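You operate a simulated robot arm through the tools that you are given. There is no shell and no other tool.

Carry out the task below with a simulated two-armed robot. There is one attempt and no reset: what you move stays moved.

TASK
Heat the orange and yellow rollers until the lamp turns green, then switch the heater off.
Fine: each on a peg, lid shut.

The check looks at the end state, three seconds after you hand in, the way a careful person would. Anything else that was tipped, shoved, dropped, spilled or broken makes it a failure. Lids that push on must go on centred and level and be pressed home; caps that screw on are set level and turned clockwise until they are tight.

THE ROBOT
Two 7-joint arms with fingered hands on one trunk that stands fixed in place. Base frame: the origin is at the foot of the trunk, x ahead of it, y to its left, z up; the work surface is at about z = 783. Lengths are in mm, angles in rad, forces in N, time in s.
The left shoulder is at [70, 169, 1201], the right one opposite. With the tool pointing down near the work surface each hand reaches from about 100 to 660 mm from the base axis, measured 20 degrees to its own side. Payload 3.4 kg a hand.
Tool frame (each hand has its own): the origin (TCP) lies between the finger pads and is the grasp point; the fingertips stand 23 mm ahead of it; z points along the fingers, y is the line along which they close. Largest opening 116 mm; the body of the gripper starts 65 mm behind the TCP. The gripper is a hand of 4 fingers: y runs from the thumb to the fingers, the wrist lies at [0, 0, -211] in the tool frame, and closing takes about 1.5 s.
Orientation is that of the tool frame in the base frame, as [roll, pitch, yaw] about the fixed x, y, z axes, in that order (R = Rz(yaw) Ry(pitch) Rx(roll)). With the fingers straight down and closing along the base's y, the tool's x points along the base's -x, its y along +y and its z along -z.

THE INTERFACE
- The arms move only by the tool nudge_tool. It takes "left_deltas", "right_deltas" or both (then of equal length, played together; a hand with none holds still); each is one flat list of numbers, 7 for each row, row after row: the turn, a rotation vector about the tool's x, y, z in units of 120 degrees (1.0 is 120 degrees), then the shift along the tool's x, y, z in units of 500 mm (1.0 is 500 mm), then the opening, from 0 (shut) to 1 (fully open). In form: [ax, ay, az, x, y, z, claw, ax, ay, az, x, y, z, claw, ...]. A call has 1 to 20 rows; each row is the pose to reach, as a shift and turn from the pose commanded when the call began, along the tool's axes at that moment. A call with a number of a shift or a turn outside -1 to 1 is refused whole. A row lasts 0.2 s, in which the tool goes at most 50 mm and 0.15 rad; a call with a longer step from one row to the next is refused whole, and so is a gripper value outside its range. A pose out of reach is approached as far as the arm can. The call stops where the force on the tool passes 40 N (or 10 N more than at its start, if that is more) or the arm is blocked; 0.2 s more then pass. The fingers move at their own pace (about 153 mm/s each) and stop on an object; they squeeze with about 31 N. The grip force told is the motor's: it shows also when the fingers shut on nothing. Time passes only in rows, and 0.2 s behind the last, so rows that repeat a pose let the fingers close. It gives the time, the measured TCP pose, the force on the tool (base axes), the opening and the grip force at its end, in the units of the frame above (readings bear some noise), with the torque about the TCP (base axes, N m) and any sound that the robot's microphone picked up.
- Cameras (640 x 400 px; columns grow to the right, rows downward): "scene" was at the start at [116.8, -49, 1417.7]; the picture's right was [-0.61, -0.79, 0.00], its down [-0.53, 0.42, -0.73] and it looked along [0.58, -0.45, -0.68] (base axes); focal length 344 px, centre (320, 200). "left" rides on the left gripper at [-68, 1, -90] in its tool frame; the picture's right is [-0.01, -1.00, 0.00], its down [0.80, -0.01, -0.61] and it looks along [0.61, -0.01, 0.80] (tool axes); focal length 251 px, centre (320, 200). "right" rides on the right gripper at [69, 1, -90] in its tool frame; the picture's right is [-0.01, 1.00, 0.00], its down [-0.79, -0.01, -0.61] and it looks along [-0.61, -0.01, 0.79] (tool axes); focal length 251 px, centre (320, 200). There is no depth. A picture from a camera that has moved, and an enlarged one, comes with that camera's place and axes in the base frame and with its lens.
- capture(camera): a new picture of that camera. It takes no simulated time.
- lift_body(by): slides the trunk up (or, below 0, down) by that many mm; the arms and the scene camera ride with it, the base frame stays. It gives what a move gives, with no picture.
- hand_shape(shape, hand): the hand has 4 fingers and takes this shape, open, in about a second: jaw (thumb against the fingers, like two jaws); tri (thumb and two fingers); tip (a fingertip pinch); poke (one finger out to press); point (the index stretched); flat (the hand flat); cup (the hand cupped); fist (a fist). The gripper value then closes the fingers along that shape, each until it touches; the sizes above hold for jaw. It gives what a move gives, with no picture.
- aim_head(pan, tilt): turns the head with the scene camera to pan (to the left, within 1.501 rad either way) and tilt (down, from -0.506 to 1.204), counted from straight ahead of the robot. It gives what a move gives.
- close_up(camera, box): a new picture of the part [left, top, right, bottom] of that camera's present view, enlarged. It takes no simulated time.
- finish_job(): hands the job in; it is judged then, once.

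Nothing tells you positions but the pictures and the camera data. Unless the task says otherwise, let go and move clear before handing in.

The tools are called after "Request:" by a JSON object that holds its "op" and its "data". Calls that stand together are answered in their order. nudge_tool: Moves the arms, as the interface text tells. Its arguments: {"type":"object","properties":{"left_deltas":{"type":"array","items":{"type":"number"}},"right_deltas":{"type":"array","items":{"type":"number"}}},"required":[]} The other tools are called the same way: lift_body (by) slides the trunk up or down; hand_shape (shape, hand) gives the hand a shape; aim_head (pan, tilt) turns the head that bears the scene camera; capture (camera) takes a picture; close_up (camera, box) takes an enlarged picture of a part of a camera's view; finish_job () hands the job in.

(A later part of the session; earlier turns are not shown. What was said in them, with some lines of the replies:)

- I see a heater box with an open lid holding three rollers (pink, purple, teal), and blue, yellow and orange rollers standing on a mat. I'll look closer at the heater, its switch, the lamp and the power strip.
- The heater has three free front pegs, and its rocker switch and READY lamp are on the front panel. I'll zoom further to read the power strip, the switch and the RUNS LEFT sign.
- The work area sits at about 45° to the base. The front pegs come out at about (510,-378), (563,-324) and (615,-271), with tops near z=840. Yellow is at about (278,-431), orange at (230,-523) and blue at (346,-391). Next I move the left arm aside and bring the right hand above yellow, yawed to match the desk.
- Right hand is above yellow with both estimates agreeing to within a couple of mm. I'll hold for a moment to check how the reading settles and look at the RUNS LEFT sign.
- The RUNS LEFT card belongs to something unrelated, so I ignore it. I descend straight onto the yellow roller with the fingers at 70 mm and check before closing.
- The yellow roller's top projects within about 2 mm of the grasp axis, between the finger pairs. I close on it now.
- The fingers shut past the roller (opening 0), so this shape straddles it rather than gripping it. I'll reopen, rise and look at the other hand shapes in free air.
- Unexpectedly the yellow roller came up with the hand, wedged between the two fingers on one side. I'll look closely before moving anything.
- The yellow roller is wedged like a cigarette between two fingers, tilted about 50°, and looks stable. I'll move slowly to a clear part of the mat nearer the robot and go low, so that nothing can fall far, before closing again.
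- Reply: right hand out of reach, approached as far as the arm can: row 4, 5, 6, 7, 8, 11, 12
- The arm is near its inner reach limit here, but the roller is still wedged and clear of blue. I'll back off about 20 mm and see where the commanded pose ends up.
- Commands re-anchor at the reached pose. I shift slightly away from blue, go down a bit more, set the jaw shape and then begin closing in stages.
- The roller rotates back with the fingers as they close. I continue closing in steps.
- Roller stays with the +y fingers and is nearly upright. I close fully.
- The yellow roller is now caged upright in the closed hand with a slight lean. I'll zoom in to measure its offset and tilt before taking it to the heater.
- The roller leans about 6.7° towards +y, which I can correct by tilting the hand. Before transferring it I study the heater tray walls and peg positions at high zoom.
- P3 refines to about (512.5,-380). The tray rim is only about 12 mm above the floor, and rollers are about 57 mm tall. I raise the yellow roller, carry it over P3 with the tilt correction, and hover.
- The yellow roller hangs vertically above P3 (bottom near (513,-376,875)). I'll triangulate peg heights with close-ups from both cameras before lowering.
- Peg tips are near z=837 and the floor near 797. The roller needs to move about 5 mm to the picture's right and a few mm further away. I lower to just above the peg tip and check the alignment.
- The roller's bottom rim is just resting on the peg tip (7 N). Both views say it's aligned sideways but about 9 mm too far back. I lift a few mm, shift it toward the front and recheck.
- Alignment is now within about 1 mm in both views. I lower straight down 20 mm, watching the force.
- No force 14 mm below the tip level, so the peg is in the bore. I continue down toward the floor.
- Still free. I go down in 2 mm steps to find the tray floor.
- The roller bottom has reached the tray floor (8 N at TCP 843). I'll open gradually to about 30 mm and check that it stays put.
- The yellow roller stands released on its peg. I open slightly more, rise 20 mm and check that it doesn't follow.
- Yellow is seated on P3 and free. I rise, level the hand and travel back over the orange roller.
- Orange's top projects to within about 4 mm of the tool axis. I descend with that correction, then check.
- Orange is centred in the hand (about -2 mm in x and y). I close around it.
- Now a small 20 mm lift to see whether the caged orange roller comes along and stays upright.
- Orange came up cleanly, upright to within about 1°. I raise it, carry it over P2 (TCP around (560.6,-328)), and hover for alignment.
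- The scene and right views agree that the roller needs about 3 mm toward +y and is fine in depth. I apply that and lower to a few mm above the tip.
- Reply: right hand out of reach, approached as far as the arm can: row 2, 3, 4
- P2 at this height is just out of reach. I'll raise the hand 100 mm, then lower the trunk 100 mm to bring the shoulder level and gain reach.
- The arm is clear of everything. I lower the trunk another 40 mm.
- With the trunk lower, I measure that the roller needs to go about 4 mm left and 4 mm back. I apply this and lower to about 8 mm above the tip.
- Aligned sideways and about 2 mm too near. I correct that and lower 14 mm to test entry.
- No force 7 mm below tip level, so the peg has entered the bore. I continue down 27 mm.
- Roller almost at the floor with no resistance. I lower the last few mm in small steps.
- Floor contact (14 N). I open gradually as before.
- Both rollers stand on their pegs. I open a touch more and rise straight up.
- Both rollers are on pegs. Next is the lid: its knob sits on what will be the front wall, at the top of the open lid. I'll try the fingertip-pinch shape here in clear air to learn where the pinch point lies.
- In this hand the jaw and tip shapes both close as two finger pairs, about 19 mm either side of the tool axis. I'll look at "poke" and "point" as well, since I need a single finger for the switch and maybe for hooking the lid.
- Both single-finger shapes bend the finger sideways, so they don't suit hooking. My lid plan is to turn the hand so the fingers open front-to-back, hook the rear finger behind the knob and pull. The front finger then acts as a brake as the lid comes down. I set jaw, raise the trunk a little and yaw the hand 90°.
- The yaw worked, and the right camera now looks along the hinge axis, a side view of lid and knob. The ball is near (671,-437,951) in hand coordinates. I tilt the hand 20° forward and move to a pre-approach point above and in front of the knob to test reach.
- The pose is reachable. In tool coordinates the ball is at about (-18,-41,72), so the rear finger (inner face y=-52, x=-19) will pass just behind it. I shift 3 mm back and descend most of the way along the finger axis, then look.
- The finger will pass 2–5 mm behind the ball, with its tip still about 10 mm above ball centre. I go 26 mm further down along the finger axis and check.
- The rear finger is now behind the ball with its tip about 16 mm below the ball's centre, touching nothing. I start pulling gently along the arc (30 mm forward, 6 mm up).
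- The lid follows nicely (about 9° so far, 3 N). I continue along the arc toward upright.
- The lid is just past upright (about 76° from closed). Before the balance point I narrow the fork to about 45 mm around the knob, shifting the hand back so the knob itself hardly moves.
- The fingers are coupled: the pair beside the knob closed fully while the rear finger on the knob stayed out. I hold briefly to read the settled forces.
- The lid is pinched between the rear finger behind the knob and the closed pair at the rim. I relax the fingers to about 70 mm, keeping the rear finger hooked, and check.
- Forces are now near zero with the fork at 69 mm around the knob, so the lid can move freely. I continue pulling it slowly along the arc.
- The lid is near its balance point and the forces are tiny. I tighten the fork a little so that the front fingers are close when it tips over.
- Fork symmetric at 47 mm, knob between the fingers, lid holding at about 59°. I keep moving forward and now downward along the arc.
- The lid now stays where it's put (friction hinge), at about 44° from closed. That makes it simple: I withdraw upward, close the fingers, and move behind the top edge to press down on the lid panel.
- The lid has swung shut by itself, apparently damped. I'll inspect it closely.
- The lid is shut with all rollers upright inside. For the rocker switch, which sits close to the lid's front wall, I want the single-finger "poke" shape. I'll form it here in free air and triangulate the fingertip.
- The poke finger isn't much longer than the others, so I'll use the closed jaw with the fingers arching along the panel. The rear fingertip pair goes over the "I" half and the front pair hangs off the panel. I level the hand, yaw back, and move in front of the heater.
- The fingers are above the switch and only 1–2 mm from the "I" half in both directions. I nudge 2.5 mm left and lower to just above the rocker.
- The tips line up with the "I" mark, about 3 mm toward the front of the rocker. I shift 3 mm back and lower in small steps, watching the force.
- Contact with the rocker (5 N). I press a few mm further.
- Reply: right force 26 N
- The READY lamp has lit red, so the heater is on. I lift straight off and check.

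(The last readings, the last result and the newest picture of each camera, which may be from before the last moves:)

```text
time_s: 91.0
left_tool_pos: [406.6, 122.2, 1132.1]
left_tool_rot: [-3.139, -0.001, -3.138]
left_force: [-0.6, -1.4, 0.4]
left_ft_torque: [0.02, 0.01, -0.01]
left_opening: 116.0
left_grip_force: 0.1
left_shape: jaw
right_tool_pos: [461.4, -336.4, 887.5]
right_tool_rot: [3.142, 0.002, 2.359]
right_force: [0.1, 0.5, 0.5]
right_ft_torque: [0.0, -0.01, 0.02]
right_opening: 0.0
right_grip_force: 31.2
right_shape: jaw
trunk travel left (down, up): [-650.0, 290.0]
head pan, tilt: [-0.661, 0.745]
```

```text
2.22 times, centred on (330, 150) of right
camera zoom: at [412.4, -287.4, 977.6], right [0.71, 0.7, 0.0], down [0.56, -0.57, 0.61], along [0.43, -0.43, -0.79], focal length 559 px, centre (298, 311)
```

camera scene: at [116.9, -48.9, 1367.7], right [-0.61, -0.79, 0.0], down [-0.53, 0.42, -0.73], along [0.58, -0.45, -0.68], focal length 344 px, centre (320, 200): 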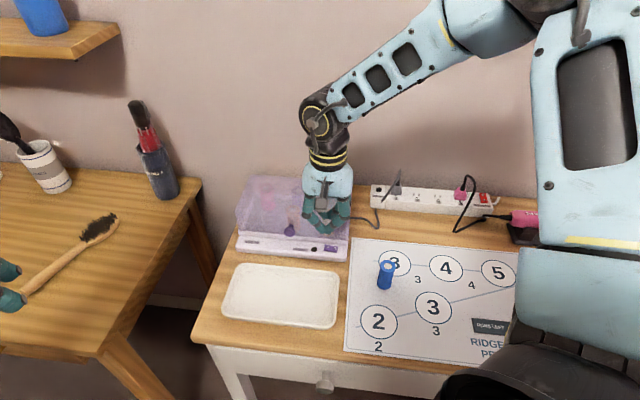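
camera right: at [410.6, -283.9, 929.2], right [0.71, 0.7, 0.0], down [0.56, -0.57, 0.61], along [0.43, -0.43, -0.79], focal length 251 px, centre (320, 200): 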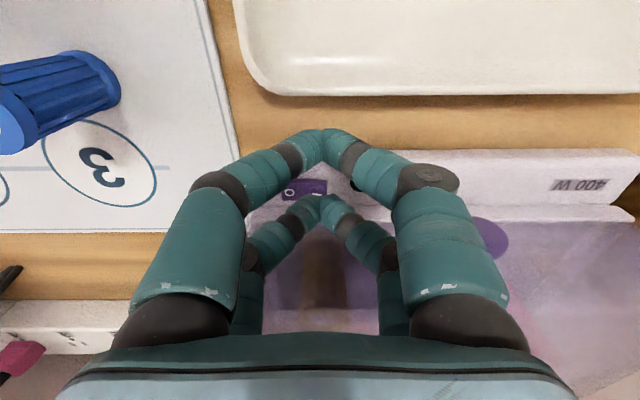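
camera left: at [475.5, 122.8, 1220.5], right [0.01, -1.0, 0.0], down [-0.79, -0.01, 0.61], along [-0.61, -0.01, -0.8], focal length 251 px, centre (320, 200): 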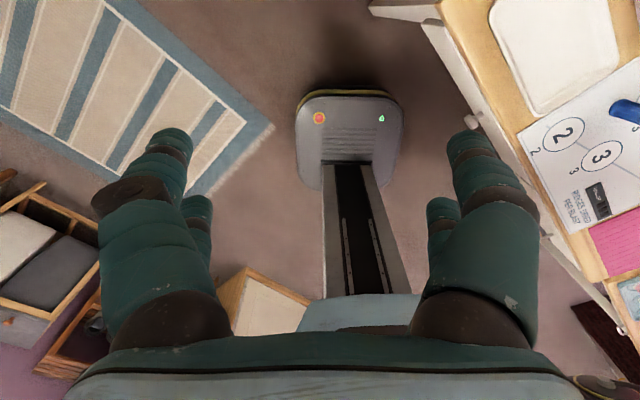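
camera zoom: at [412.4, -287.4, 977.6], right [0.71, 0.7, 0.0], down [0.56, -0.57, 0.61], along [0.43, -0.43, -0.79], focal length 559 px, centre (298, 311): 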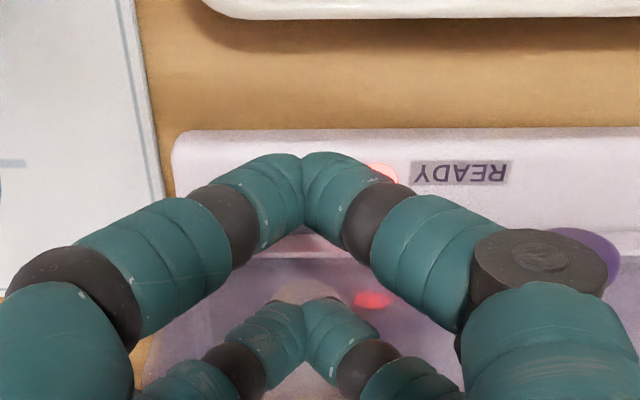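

Heater on, lamp red, lid shut. I move over the "O" half now and let time pass until the lamp turns green.

Request:
{"op": "nudge_tool", "data": {"right_deltas": [0, 0, 0, 0.001, -0.018, 0, 0, 0, 0, 0, 0.002, -0.036, 0, 0, 0, 0, 0, 0.002, -0.036, 0, 0, 0, 0, 0, 0.002, -0.036, 0, 0, 0, 0, 0, 0.002, -0.036, 0, 0, 0, 0, 0, 0.002, -0.036, 0, 0, 0, 0, 0, 0.002, -0.036, 0, 0, 0, 0, 0, 0.002, -0.036, 0, 0, 0, 0, 0, 0.002, -0.036, 0, 0, 0, 0, 0, 0.002, -0.036, 0, 0, 0, 0, 0, 0.002, -0.036, 0, 0, 0, 0, 0, 0.002, -0.036, 0, 0, 0, 0, 0, 0.002, -0.036, 0, 0, 0, 0, 0, 0.002, -0.036, 0, 0, 0, 0, 0, 0.002, -0.036, 0, 0, 0, 0, 0, 0.002, -0.036, 0, 0, 0, 0, 0, 0.002, -0.036, 0, 0, 0, 0, 0, 0.002, -0.036, 0, 0, 0, 0, 0, 0.002, -0.036, 0, 0, 0, 0, 0, 0.002, -0.036, 0]}}

Request:
{"op": "close_up", "data": {"camera": "scene", "box": [270, 190, 370, 275]}}

```text
refused: deltas must hold 7 numbers for each row
```

```text
4.71 times, centred on (320, 232) of scene
camera zoom: at [116.9, -49.0, 1367.7], right [-0.61, -0.79, 0.0], down [-0.54, 0.42, -0.73], along [0.58, -0.45, -0.68], focal length 1620 px, centre (320, 47)
```

zoom: 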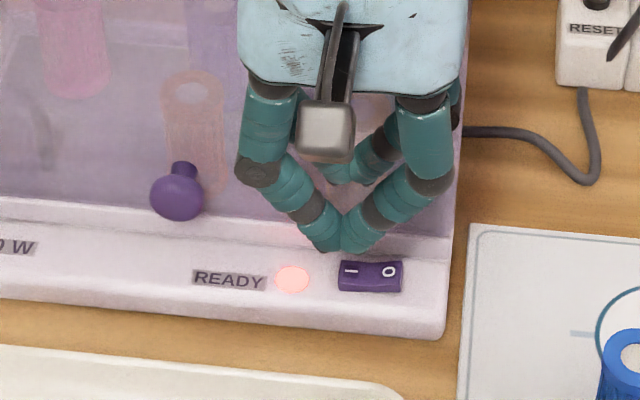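

Request:
{"op": "nudge_tool", "data": {"right_deltas": [0, 0, 0, 0.001, -0.018, 0, 0, 0, 0, 0, 0.002, -0.036, 0, 0, 0, 0, 0, 0.002, -0.036, 0, 0, 0, 0, 0, 0.002, -0.036, 0, 0, 0, 0, 0, 0.002, -0.036, 0, 0, 0, 0, 0, 0.002, -0.036, 0, 0, 0, 0, 0, 0.002, -0.036, 0, 0, 0, 0, 0, 0.002, -0.036, 0, 0, 0, 0, 0, 0.002, -0.036, 0, 0, 0, 0, 0, 0.002, -0.036, 0, 0]}}

Request:
{"op": "close_up", "data": {"camera": "scene", "box": [270, 190, 370, 275]}}

Request:
{"op": "close_up", "data": {"camera": "right", "box": [230, 60, 430, 240]}}

```text
time_s: 93.2
left_tool_pos: [406.3, 121.9, 1131.0]
left_tool_rot: [-3.14, 0.001, -3.139]
left_force: [0.1, 0.4, -0.1]
left_ft_torque: [0.02, -0.01, -0.02]
left_opening: 115.9
left_grip_force: 0.2
left_shape: jaw
right_tool_pos: [447.3, -347.9, 886.3]
right_tool_rot: [3.139, -0.002, 2.359]
right_force: [-1.2, -0.6, 0.4]
right_ft_torque: [-0.03, -0.02, -0.03]
right_opening: 0.0
right_grip_force: 30.7
right_shape: jaw
trunk travel left (down, up): [-650.0, 290.0]
head pan, tilt: [-0.661, 0.745]
```

```text
4.71 times, centred on (320, 232) of scene
camera zoom: at [116.9, -48.9, 1367.7], right [-0.61, -0.79, 0.0], down [-0.53, 0.42, -0.73], along [0.58, -0.45, -0.68], focal length 1620 px, centre (320, 47)
```

zoom: 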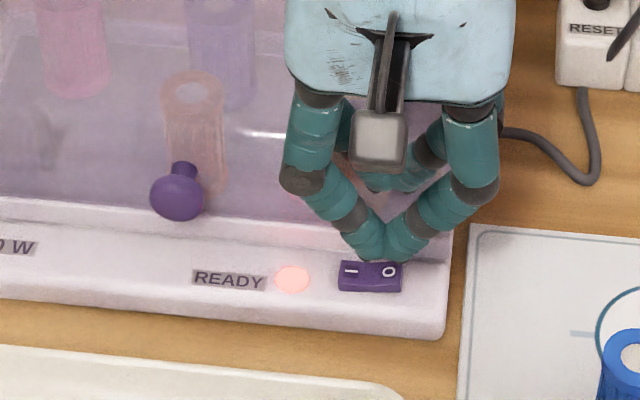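

```text
2.22 times, centred on (330, 150) of right
camera zoom: at [399.4, -299.0, 976.2], right [0.71, 0.7, 0.0], down [0.56, -0.57, 0.61], along [0.43, -0.43, -0.79], focal length 559 px, centre (298, 311)
```

zoom: 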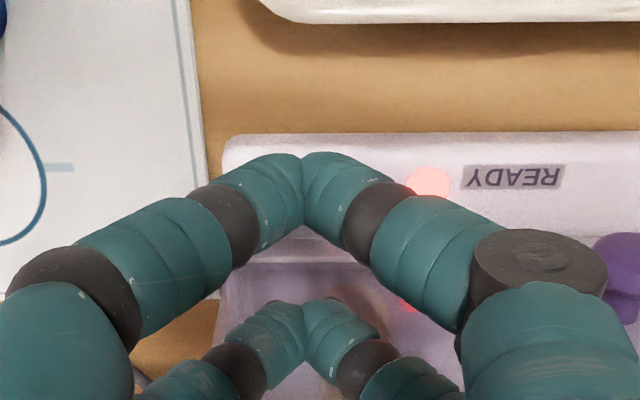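

I'm positioned over "O" with the lamp in view. I wait in 4-second holds and check the lamp each time.

Request:
{"op": "nudge_tool", "data": {"right_deltas": [0, 0, 0, 0, 0, 0, 0, 0, 0, 0, 0, 0, 0, 0, 0, 0, 0, 0, 0, 0, 0, 0, 0, 0, 0, 0, 0, 0, 0, 0, 0, 0, 0, 0, 0, 0, 0, 0, 0, 0, 0, 0, 0, 0, 0, 0, 0, 0, 0, 0, 0, 0, 0, 0, 0, 0, 0, 0, 0, 0, 0, 0, 0, 0, 0, 0, 0, 0, 0, 0, 0, 0, 0, 0, 0, 0, 0, 0, 0, 0, 0, 0, 0, 0, 0, 0, 0, 0, 0, 0, 0, 0, 0, 0, 0, 0, 0, 0, 0, 0, 0, 0, 0, 0, 0, 0, 0, 0, 0, 0, 0, 0, 0, 0, 0, 0, 0, 0, 0, 0, 0, 0, 0, 0, 0, 0, 0, 0, 0, 0, 0, 0, 0, 0, 0, 0, 0, 0, 0, 0]}}

Request:
{"op": "close_up", "data": {"camera": "scene", "box": [270, 190, 370, 275]}}

```text
time_s: 97.4
left_tool_pos: [406.7, 121.3, 1131.8]
left_tool_rot: [-3.141, 0.001, -3.141]
left_force: [0.9, -0.2, 0.6]
left_ft_torque: [-0.03, 0.0, -0.02]
left_opening: 116.1
left_grip_force: 0.1
left_shape: jaw
right_tool_pos: [447.7, -346.9, 887.7]
right_tool_rot: [-3.14, -0.001, 2.359]
right_force: [-0.3, 0.2, -0.2]
right_ft_torque: [-0.02, 0.02, -0.01]
right_opening: 0.0
right_grip_force: 31.5
right_shape: jaw
trunk travel left (down, up): [-650.0, 290.0]
head pan, tilt: [-0.661, 0.745]
```

```text
4.71 times, centred on (320, 232) of scene
camera zoom: at [116.9, -48.9, 1367.7], right [-0.61, -0.79, 0.0], down [-0.54, 0.42, -0.73], along [0.58, -0.45, -0.68], focal length 1620 px, centre (320, 47)
```

zoom: 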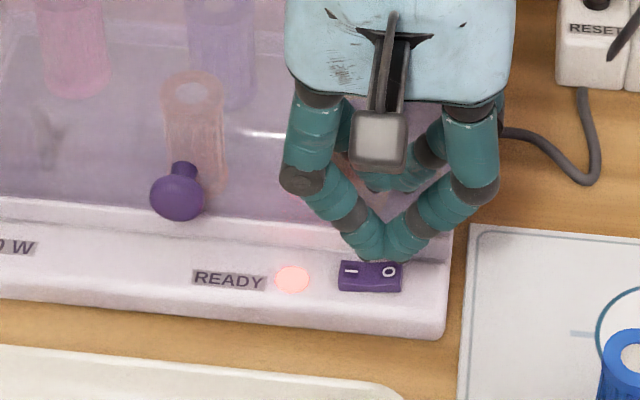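

Still red; I keep waiting.

Request:
{"op": "nudge_tool", "data": {"right_deltas": [0, 0, 0, 0, 0, 0, 0, 0, 0, 0, 0, 0, 0, 0, 0, 0, 0, 0, 0, 0, 0, 0, 0, 0, 0, 0, 0, 0, 0, 0, 0, 0, 0, 0, 0, 0, 0, 0, 0, 0, 0, 0, 0, 0, 0, 0, 0, 0, 0, 0, 0, 0, 0, 0, 0, 0, 0, 0, 0, 0, 0, 0, 0, 0, 0, 0, 0, 0, 0, 0, 0, 0, 0, 0, 0, 0, 0, 0, 0, 0, 0, 0, 0, 0, 0, 0, 0, 0, 0, 0, 0, 0, 0, 0, 0, 0, 0, 0, 0, 0, 0, 0, 0, 0, 0, 0, 0, 0, 0, 0, 0, 0, 0, 0, 0, 0, 0, 0, 0, 0, 0, 0, 0, 0, 0, 0, 0, 0, 0, 0, 0, 0, 0, 0, 0, 0, 0, 0, 0, 0]}}

Request:
{"op": "close_up", "data": {"camera": "scene", "box": [270, 190, 370, 275]}}

Request:
{"op": "nudge_tool", "data": {"right_deltas": [0, 0, 0, 0, 0, 0, 0, 0, 0, 0, 0, 0, 0, 0, 0, 0, 0, 0, 0, 0, 0, 0, 0, 0, 0, 0, 0, 0, 0, 0, 0, 0, 0, 0, 0, 0, 0, 0, 0, 0, 0, 0, 0, 0, 0, 0, 0, 0, 0, 0, 0, 0, 0, 0, 0, 0, 0, 0, 0, 0, 0, 0, 0, 0, 0, 0, 0, 0, 0, 0, 0, 0, 0, 0, 0, 0, 0, 0, 0, 0, 0, 0, 0, 0, 0, 0, 0, 0, 0, 0, 0, 0, 0, 0, 0, 0, 0, 0, 0, 0, 0, 0, 0, 0, 0, 0, 0, 0, 0, 0, 0, 0, 0, 0, 0, 0, 0, 0, 0, 0, 0, 0, 0, 0, 0, 0, 0, 0, 0, 0, 0, 0, 0, 0, 0, 0, 0, 0, 0, 0]}}

Request:
{"op": "close_up", "data": {"camera": "scene", "box": [270, 190, 370, 275]}}

```text
time_s: 101.6
left_tool_pos: [406.4, 120.6, 1131.5]
left_tool_rot: [-3.139, 0.0, -3.14]
left_force: [0.2, 0.0, 0.0]
left_ft_torque: [0.02, 0.03, 0.03]
left_opening: 115.7
left_grip_force: 0.0
left_shape: jaw
right_tool_pos: [448.6, -347.1, 887.5]
right_tool_rot: [-3.141, 0.0, 2.357]
right_force: [0.6, 1.0, -0.8]
right_ft_torque: [0.02, -0.01, -0.02]
right_opening: 0.0
right_grip_force: 30.5
right_shape: jaw
trunk travel left (down, up): [-650.0, 290.0]
head pan, tilt: [-0.661, 0.745]
```

```text
4.71 times, centred on (320, 232) of scene
camera zoom: at [116.9, -48.9, 1367.7], right [-0.61, -0.79, 0.0], down [-0.54, 0.42, -0.73], along [0.58, -0.45, -0.68], focal length 1620 px, centre (320, 47)
```

zoom: 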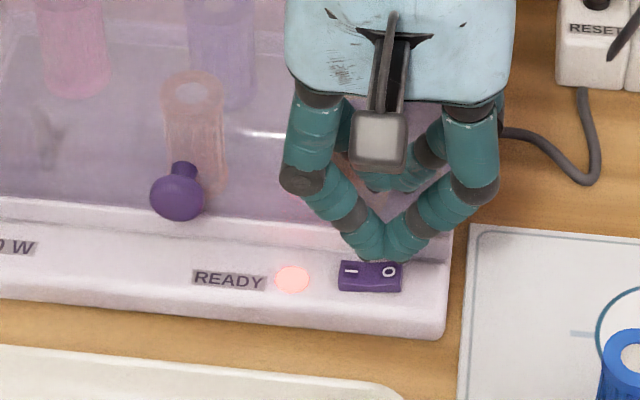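

```text
time_s: 105.8
left_tool_pos: [406.1, 121.0, 1131.9]
left_tool_rot: [-3.14, 0.0, -3.139]
left_force: [0.0, 0.7, -0.6]
left_ft_torque: [0.02, 0.02, -0.02]
left_opening: 115.8
left_grip_force: 0.0
left_shape: jaw
right_tool_pos: [447.6, -346.8, 886.8]
right_tool_rot: [-3.141, 0.0, 2.356]
right_force: [-0.2, -0.5, -1.3]
right_ft_torque: [0.0, -0.01, -0.06]
right_opening: 0.1
right_grip_force: 31.1
right_shape: jaw
trunk travel left (down, up): [-650.0, 290.0]
head pan, tilt: [-0.661, 0.745]
```

```text
4.71 times, centred on (320, 232) of scene
camera zoom: at [116.9, -48.9, 1367.7], right [-0.61, -0.79, 0.0], down [-0.54, 0.42, -0.73], along [0.58, -0.45, -0.68], focal length 1620 px, centre (320, 47)
```

zoom: 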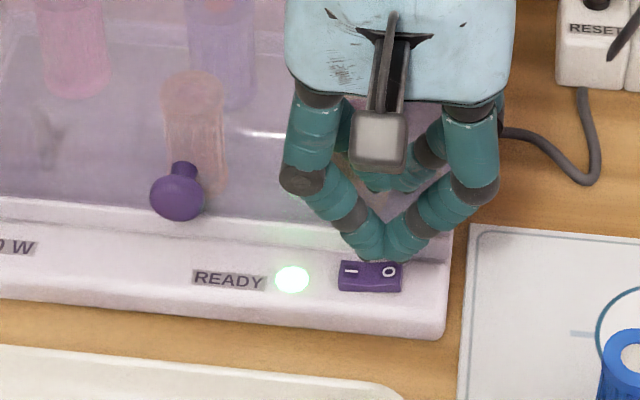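

The lamp is green. Now I press "O": lower to just above the rocker and check the alignment.

Request:
{"op": "nudge_tool", "data": {"right_deltas": [0, 0, 0, 0, 0, 0.03, 0, 0, 0, 0, 0, 0, 0.06, 0, 0, 0, 0, 0, 0, 0.085, 0, 0, 0, 0, 0, 0, 0.096, 0, 0, 0, 0, 0, 0, 0.096, 0]}}

Request:
{"op": "close_up", "data": {"camera": "right", "box": [230, 90, 430, 240]}}

Request:
{"op": "close_up", "data": {"camera": "scene", "box": [285, 200, 365, 265]}}

```text
time_s: 107.0
left_tool_pos: [406.7, 121.6, 1130.7]
left_tool_rot: [-3.14, -0.001, -3.139]
left_force: [-0.3, -0.2, 0.2]
left_ft_torque: [-0.03, 0.02, 0.02]
left_opening: 116.0
left_grip_force: 0.1
left_shape: jaw
right_tool_pos: [448.6, -345.2, 840.7]
right_tool_rot: [-3.141, 0.001, 2.359]
right_force: [0.5, 0.6, 0.0]
right_ft_torque: [0.05, -0.01, 0.0]
right_opening: 0.0
right_grip_force: 31.0
right_shape: jaw
trunk travel left (down, up): [-650.0, 290.0]
head pan, tilt: [-0.661, 0.745]
```

```text
2.67 times, centred on (330, 165) of right
camera zoom: at [399.5, -298.0, 929.4], right [0.71, 0.7, 0.0], down [0.56, -0.57, 0.61], along [0.43, -0.43, -0.79], focal length 670 px, centre (293, 293)
```

zoom: 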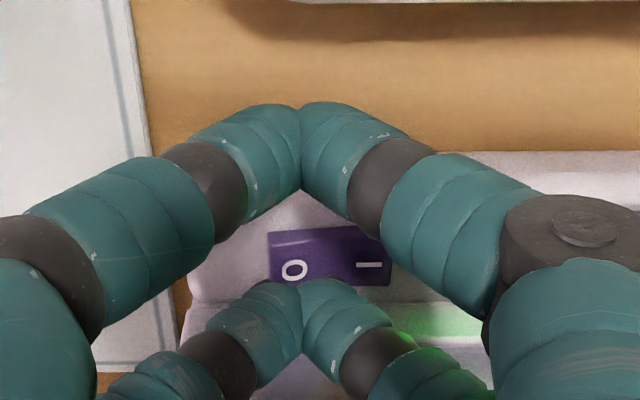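

```text
6.15 times, centred on (325, 232) of scene
camera zoom: at [116.8, -48.9, 1367.7], right [-0.61, -0.79, 0.0], down [-0.53, 0.42, -0.73], along [0.58, -0.45, -0.68], focal length 2119 px, centre (289, 0)
```

zoom: 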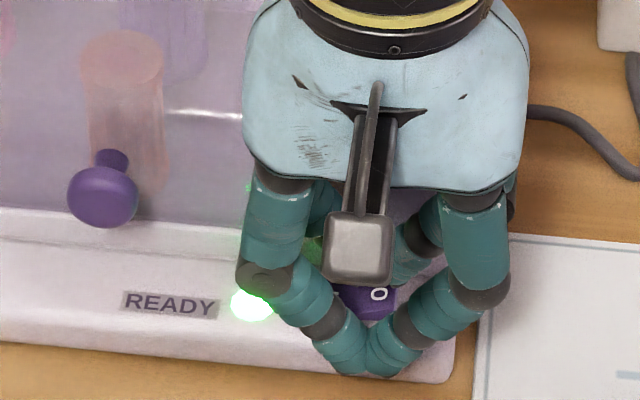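

Well aligned with the "O" mark. I press down in small steps.

Request:
{"op": "nudge_tool", "data": {"right_deltas": [0, 0, 0, 0, -0.003, 0.005, 0, 0, 0, 0, 0, -0.003, 0.01, 0, 0, 0, 0, 0, -0.003, 0.014, 0, 0, 0, 0, 0, -0.003, 0.018, 0, 0, 0, 0, 0, -0.003, 0.021, 0, 0, 0, 0, 0, -0.003, 0.024, 0, 0, 0, 0, 0, -0.003, 0.024, 0]}}

Request:
{"op": "close_up", "data": {"camera": "right", "box": [230, 90, 430, 240]}}

Request:
{"op": "close_up", "data": {"camera": "scene", "box": [285, 200, 365, 265]}}

```text
time_s: 108.6
left_tool_pos: [405.9, 123.6, 1133.9]
left_tool_rot: [-3.137, 0.003, -3.139]
left_force: [0.2, 0.5, -0.2]
left_ft_torque: [0.0, 0.0, 0.0]
left_opening: 115.9
left_grip_force: 0.0
left_shape: jaw
right_tool_pos: [445.8, -345.6, 830.1]
right_tool_rot: [3.139, 0.005, 2.358]
right_force: [9.7, -3.7, 28.7]
right_ft_torque: [-0.4, -0.71, 0.01]
right_opening: 0.0
right_grip_force: 30.9
right_shape: jaw
trunk travel left (down, up): [-650.0, 290.0]
head pan, tilt: [-0.661, 0.745]
```

```text
2.67 times, centred on (330, 165) of right
camera zoom: at [397.2, -297.9, 919.9], right [0.71, 0.7, 0.0], down [0.55, -0.56, 0.61], along [0.43, -0.43, -0.79], focal length 670 px, centre (293, 293)
```

zoom: 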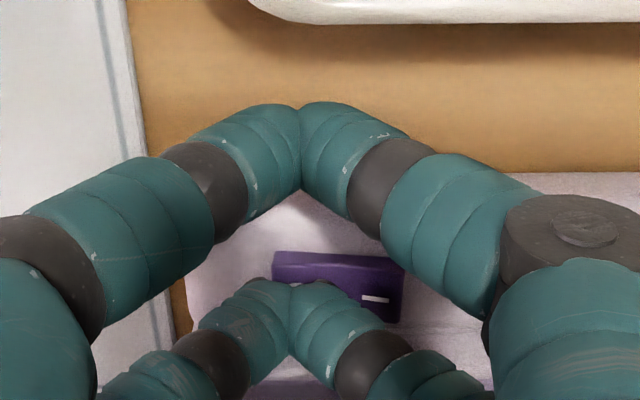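

```text
6.15 times, centred on (325, 232) of scene
camera zoom: at [114.5, -46.1, 1368.3], right [-0.61, -0.79, 0.0], down [-0.53, 0.41, -0.74], along [0.58, -0.45, -0.68], focal length 2119 px, centre (289, 0)
```

zoom: 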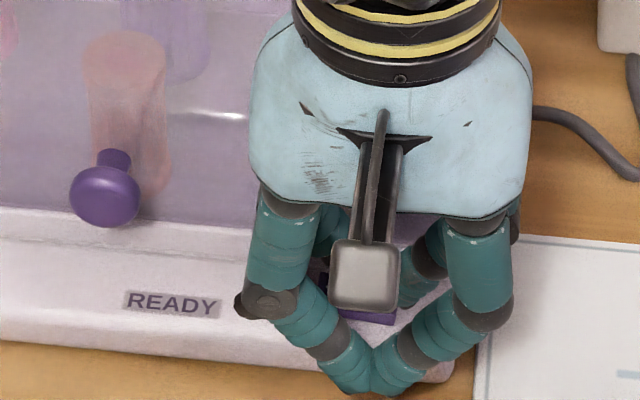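

The green glow is gone, so the heater has switched off. I lift straight up and away and inspect.

Request:
{"op": "nudge_tool", "data": {"right_deltas": [0, 0, 0, 0, 0, -0.01, 0, 0, 0, 0, 0, 0, -0.05, 0, 0, 0, 0, 0, 0, -0.12, 0, 0, 0, 0, 0, 0, -0.2, 0, 0, 0, 0, 0, 0, -0.28, 0, 0, 0, 0, 0.06, 0, -0.3, 0, 0, 0, 0, 0.14, 0, -0.3, 0, 0, 0, 0, 0.22, 0, -0.3, 0, 0, 0, 0, 0.22, 0, -0.3, 0]}}

Request:
{"op": "capture", "data": {"camera": "scene"}}

Request:
{"op": "close_up", "data": {"camera": "scene", "box": [220, 150, 370, 280]}}

Request:
{"op": "close_up", "data": {"camera": "scene", "box": [290, 225, 360, 275]}}

```text
time_s: 110.6
left_tool_pos: [407.4, 121.9, 1132.8]
left_tool_rot: [-3.141, 0.0, -3.14]
left_force: [-0.3, -1.1, 0.3]
left_ft_torque: [0.02, 0.01, -0.02]
left_opening: 115.8
left_grip_force: 0.0
left_shape: jaw
right_tool_pos: [366.4, -270.6, 977.0]
right_tool_rot: [-3.141, 0.0, 2.357]
right_force: [1.5, 0.6, 0.1]
right_ft_torque: [-0.02, 0.03, 0.0]
right_opening: 0.0
right_grip_force: 30.8
right_shape: jaw
trunk travel left (down, up): [-650.0, 290.0]
head pan, tilt: [-0.661, 0.745]
```

```text
taken
camera scene: at [117.4, -49.3, 1367.6], right [-0.61, -0.79, 0.0], down [-0.54, 0.42, -0.73], along [0.58, -0.45, -0.68], focal length 344 px, centre (320, 200)
```

scene: 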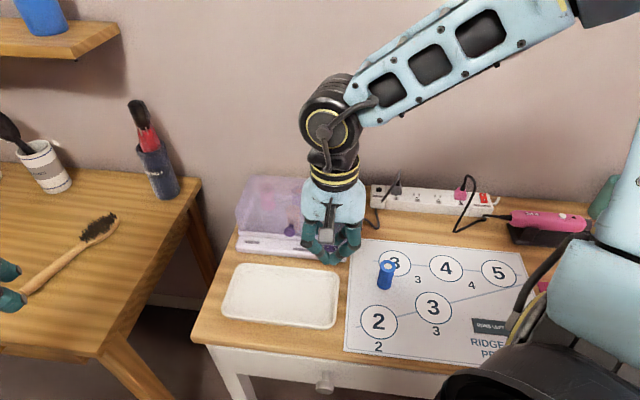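

```text
3.08 times, centred on (295, 215) of scene
camera zoom: at [117.4, -49.3, 1367.6], right [-0.61, -0.79, 0.0], down [-0.54, 0.42, -0.73], along [0.58, -0.45, -0.68], focal length 1060 px, centre (397, 154)
```

zoom: 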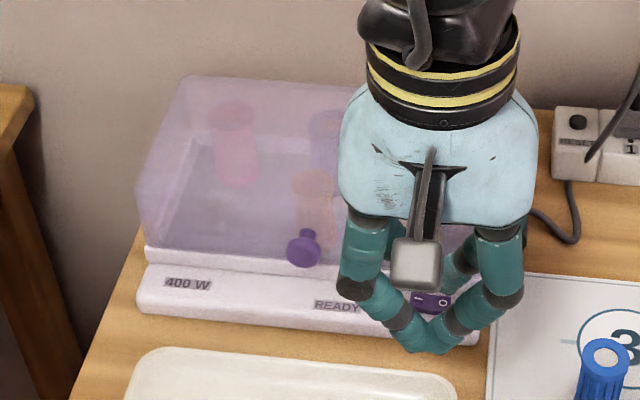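

```text
8.00 times, centred on (325, 250) of scene
camera zoom: at [117.4, -49.3, 1367.6], right [-0.61, -0.79, 0.0], down [-0.54, 0.42, -0.73], along [0.58, -0.45, -0.68], focal length 2755 px, centre (280, -200)
```

zoom: 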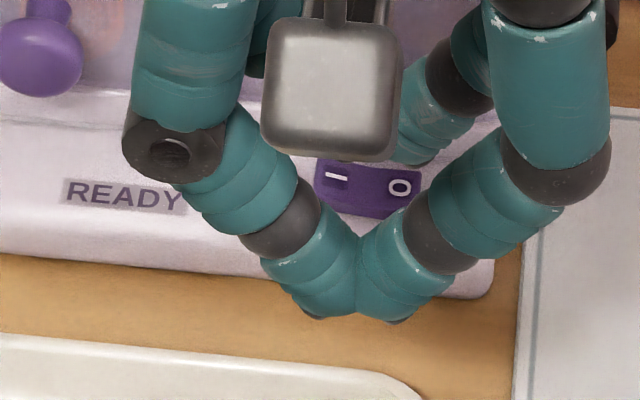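

The hand blocks the view; I move it up and to the right to see everything.

Request:
{"op": "nudge_tool", "data": {"right_deltas": [0, 0, 0, 0, 0, -0.07, 0.2, 0, 0, 0, 0, 0, -0.14, 0.4, 0, 0, 0, 0, 0, -0.21, 0.5, 0, 0, 0, 0, 0, -0.28, 0.5, 0, 0, 0, -0.05, -0.05, -0.3, 0.5, 0, 0, 0, -0.1, -0.1, -0.3, 0.5, 0, 0, 0, -0.15, -0.15, -0.3, 0.5, 0, 0, 0, -0.2, -0.2, -0.3, 0.5, 0, 0, 0, -0.24, -0.24, -0.3, 0.5, 0, 0, 0, -0.24, -0.24, -0.3, 0.5]}}

Request:
{"op": "capture", "data": {"camera": "scene"}}

Request:
{"op": "close_up", "data": {"camera": "scene", "box": [220, 150, 370, 280]}}

Request:
{"op": "close_up", "data": {"camera": "scene", "box": [290, 225, 360, 275]}}

Request:
{"op": "capture", "data": {"camera": "right"}}

```text
time_s: 112.8
left_tool_pos: [406.8, 121.2, 1131.9]
left_tool_rot: [-3.14, 0.0, -3.141]
left_force: [1.2, -0.2, 0.0]
left_ft_torque: [-0.02, -0.02, 0.0]
left_opening: 116.0
left_grip_force: 0.0
left_shape: jaw
right_tool_pos: [368.0, -440.3, 1128.1]
right_tool_rot: [-3.141, -0.001, 2.359]
right_force: [0.6, 0.5, -0.3]
right_ft_torque: [0.01, 0.01, 0.02]
right_opening: 57.7
right_grip_force: 0.1
right_shape: jaw
trunk travel left (down, up): [-650.0, 290.0]
head pan, tilt: [-0.661, 0.745]
```

```text
taken
camera scene: at [116.8, -48.4, 1367.7], right [-0.61, -0.79, 0.0], down [-0.53, 0.42, -0.74], along [0.58, -0.45, -0.68], focal length 344 px, centre (320, 200)
```

scene: 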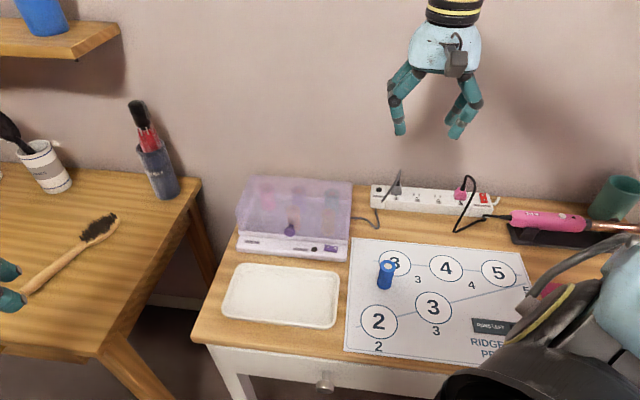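

```text
3.08 times, centred on (295, 215) of scene
camera zoom: at [116.8, -48.4, 1367.7], right [-0.61, -0.79, 0.0], down [-0.53, 0.42, -0.74], along [0.58, -0.45, -0.68], focal length 1060 px, centre (397, 154)
```

zoom: 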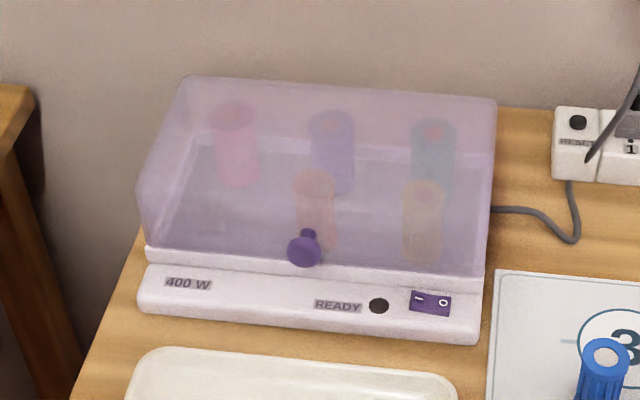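

```text
8.00 times, centred on (325, 250) of scene
camera zoom: at [116.8, -48.4, 1367.7], right [-0.61, -0.79, 0.0], down [-0.53, 0.42, -0.74], along [0.58, -0.45, -0.68], focal length 2755 px, centre (280, -200)
```

zoom: 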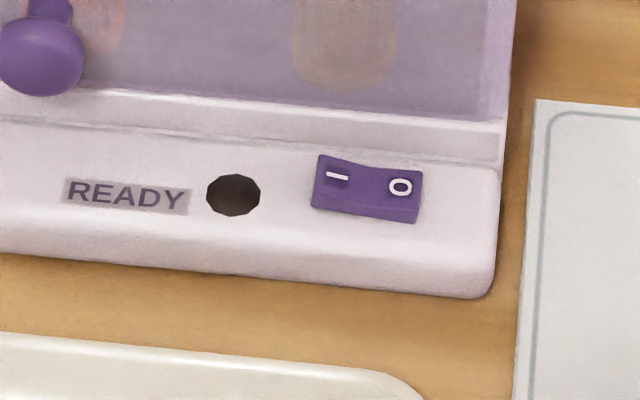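

```text
taken
camera right: at [319.8, -392.8, 1216.4], right [0.71, 0.7, 0.0], down [0.56, -0.57, 0.61], along [0.43, -0.43, -0.79], focal length 251 px, centre (320, 200)
```

right: 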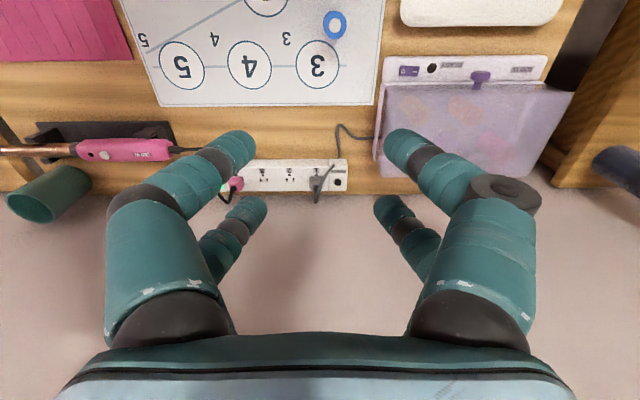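

Heater is off (lamp dark, "O" side down) and all rollers are under the lid. I'll check closely that the lid's front edge is fully down.

Request:
{"op": "close_up", "data": {"camera": "scene", "box": [230, 215, 300, 265]}}

Request:
{"op": "close_up", "data": {"camera": "scene", "box": [310, 175, 370, 250]}}

Request:
{"op": "close_up", "data": {"camera": "right", "box": [360, 40, 600, 200]}}

Request:
{"op": "close_up", "data": {"camera": "scene", "box": [360, 160, 640, 300]}}

```text
8.00 times, centred on (265, 240) of scene
camera zoom: at [116.8, -48.4, 1367.7], right [-0.61, -0.79, 0.0], down [-0.53, 0.42, -0.74], along [0.58, -0.45, -0.68], focal length 2755 px, centre (760, -120)
```

zoom: 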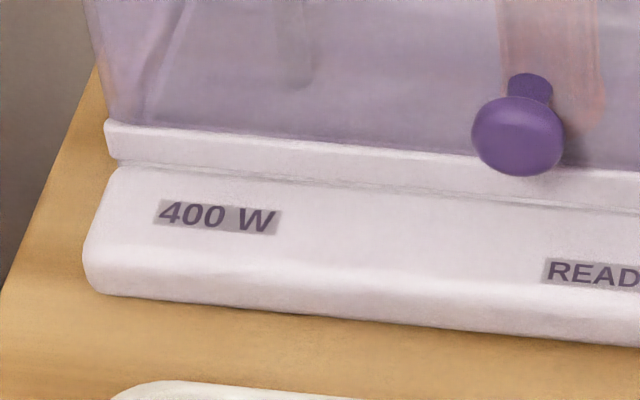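

```text
5.33 times, centred on (340, 212) of scene
camera zoom: at [116.8, -48.4, 1367.7], right [-0.61, -0.79, 0.0], down [-0.53, 0.42, -0.74], along [0.58, -0.45, -0.68], focal length 1836 px, centre (213, 133)
```

zoom: 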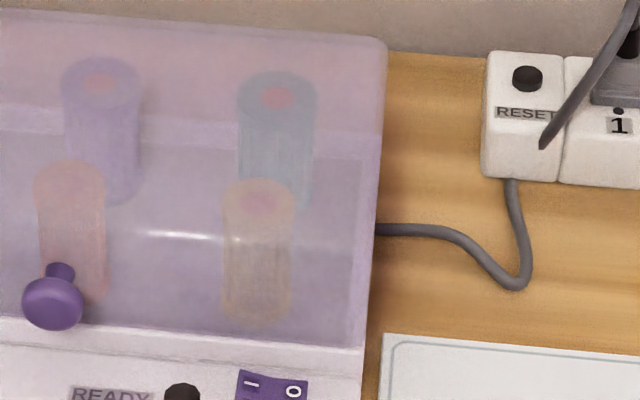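

```text
2.50 times, centred on (480, 120) of right
camera zoom: at [319.8, -392.8, 1216.4], right [0.71, 0.7, 0.0], down [0.56, -0.57, 0.61], along [0.43, -0.43, -0.79], focal length 629 px, centre (-80, 400)
```

zoom: 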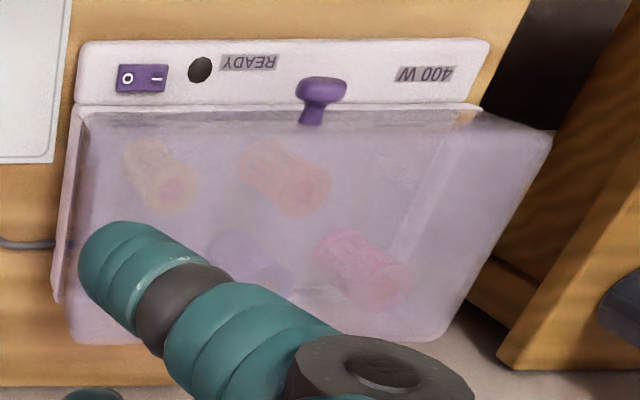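

```text
2.29 times, centred on (500, 230) of scene
camera zoom: at [116.8, -48.4, 1367.7], right [-0.61, -0.79, 0.0], down [-0.53, 0.42, -0.74], along [0.58, -0.45, -0.68], focal length 787 px, centre (-91, 131)
```

zoom: 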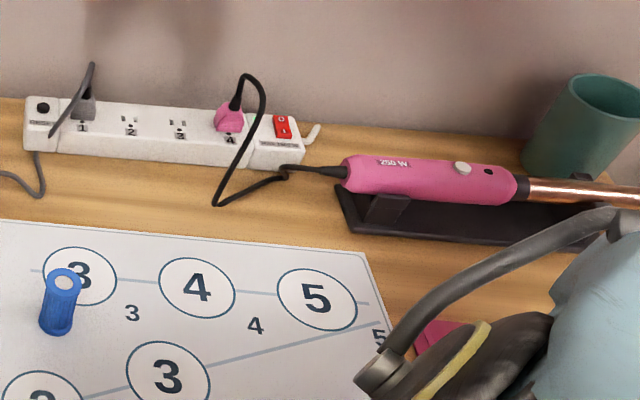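

Request:
{"op": "close_up", "data": {"camera": "scene", "box": [235, 220, 265, 240]}}

Request:
{"op": "close_up", "data": {"camera": "scene", "box": [325, 230, 355, 250]}}

Request:
{"op": "close_up", "data": {"camera": "right", "box": [370, 70, 450, 120]}}

```text
16.00 times, centred on (250, 230) of scene
camera zoom: at [116.8, -48.4, 1367.7], right [-0.61, -0.79, 0.0], down [-0.53, 0.42, -0.74], along [0.58, -0.45, -0.68], focal length 5509 px, centre (1440, -280)
```

zoom: 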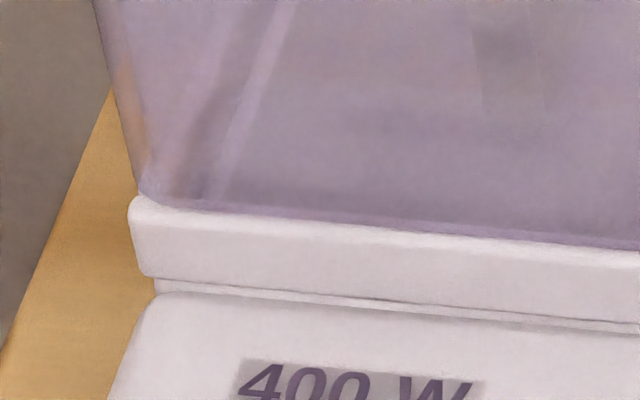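

```text
16.00 times, centred on (340, 240) of scene
camera zoom: at [116.8, -48.4, 1367.7], right [-0.61, -0.79, 0.0], down [-0.53, 0.42, -0.74], along [0.58, -0.45, -0.68], focal length 5509 px, centre (0, -440)
```

zoom: 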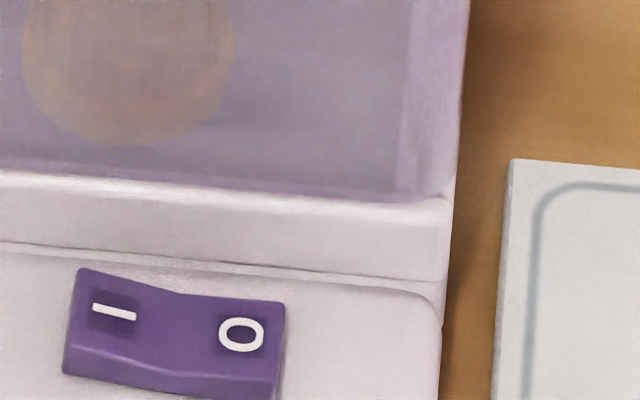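

```text
8.00 times, centred on (410, 95) of right
camera zoom: at [319.8, -392.8, 1216.4], right [0.71, 0.7, 0.0], down [0.56, -0.57, 0.61], along [0.43, -0.43, -0.79], focal length 2012 px, centre (-400, 1040)
```

zoom: 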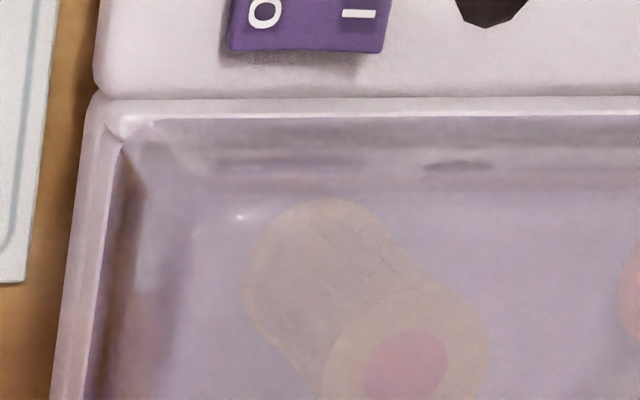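

The lid sits flush on the rim at both front corners, with orange and yellow on their pegs inside. The lamp went green before I switched off, and the rocker is now at "O". The blue roller, mat, cables and power strip look undisturbed, and both hands are clear, so I hand in.

Request:
{"op": "finish_job", "data": {}}

```text
The job is handed in.
```

The orange and yellow rollers were heated until the lamp turned green, and the heater is now switched off. Both stand on front pegs with the lid shut flush. The job is handed in; I don't have the judge's result.

- **Rollers:** orange is on the middle front peg and yellow on the right front peg.
- **Yellow pickup:** on the first try the yellow roller stuck between two fingers and was carried tilted. I closed the hand around it, straightened it and set it on its peg without dropping it.
- **Lid:** I pulled it forward by the knob. It swung shut by itself as I withdrew, and it sits level on the rim at both front corners. I did not press it down afterwards.
- **Heater:** the lamp went red at switch-on and green about 15 seconds later. I then pressed "O" and the lamp went dark.
- **Everything else:** the blue roller, mat, tray, cables and power strip looked unmoved in the last pictures. Both hands are clear of the desk.
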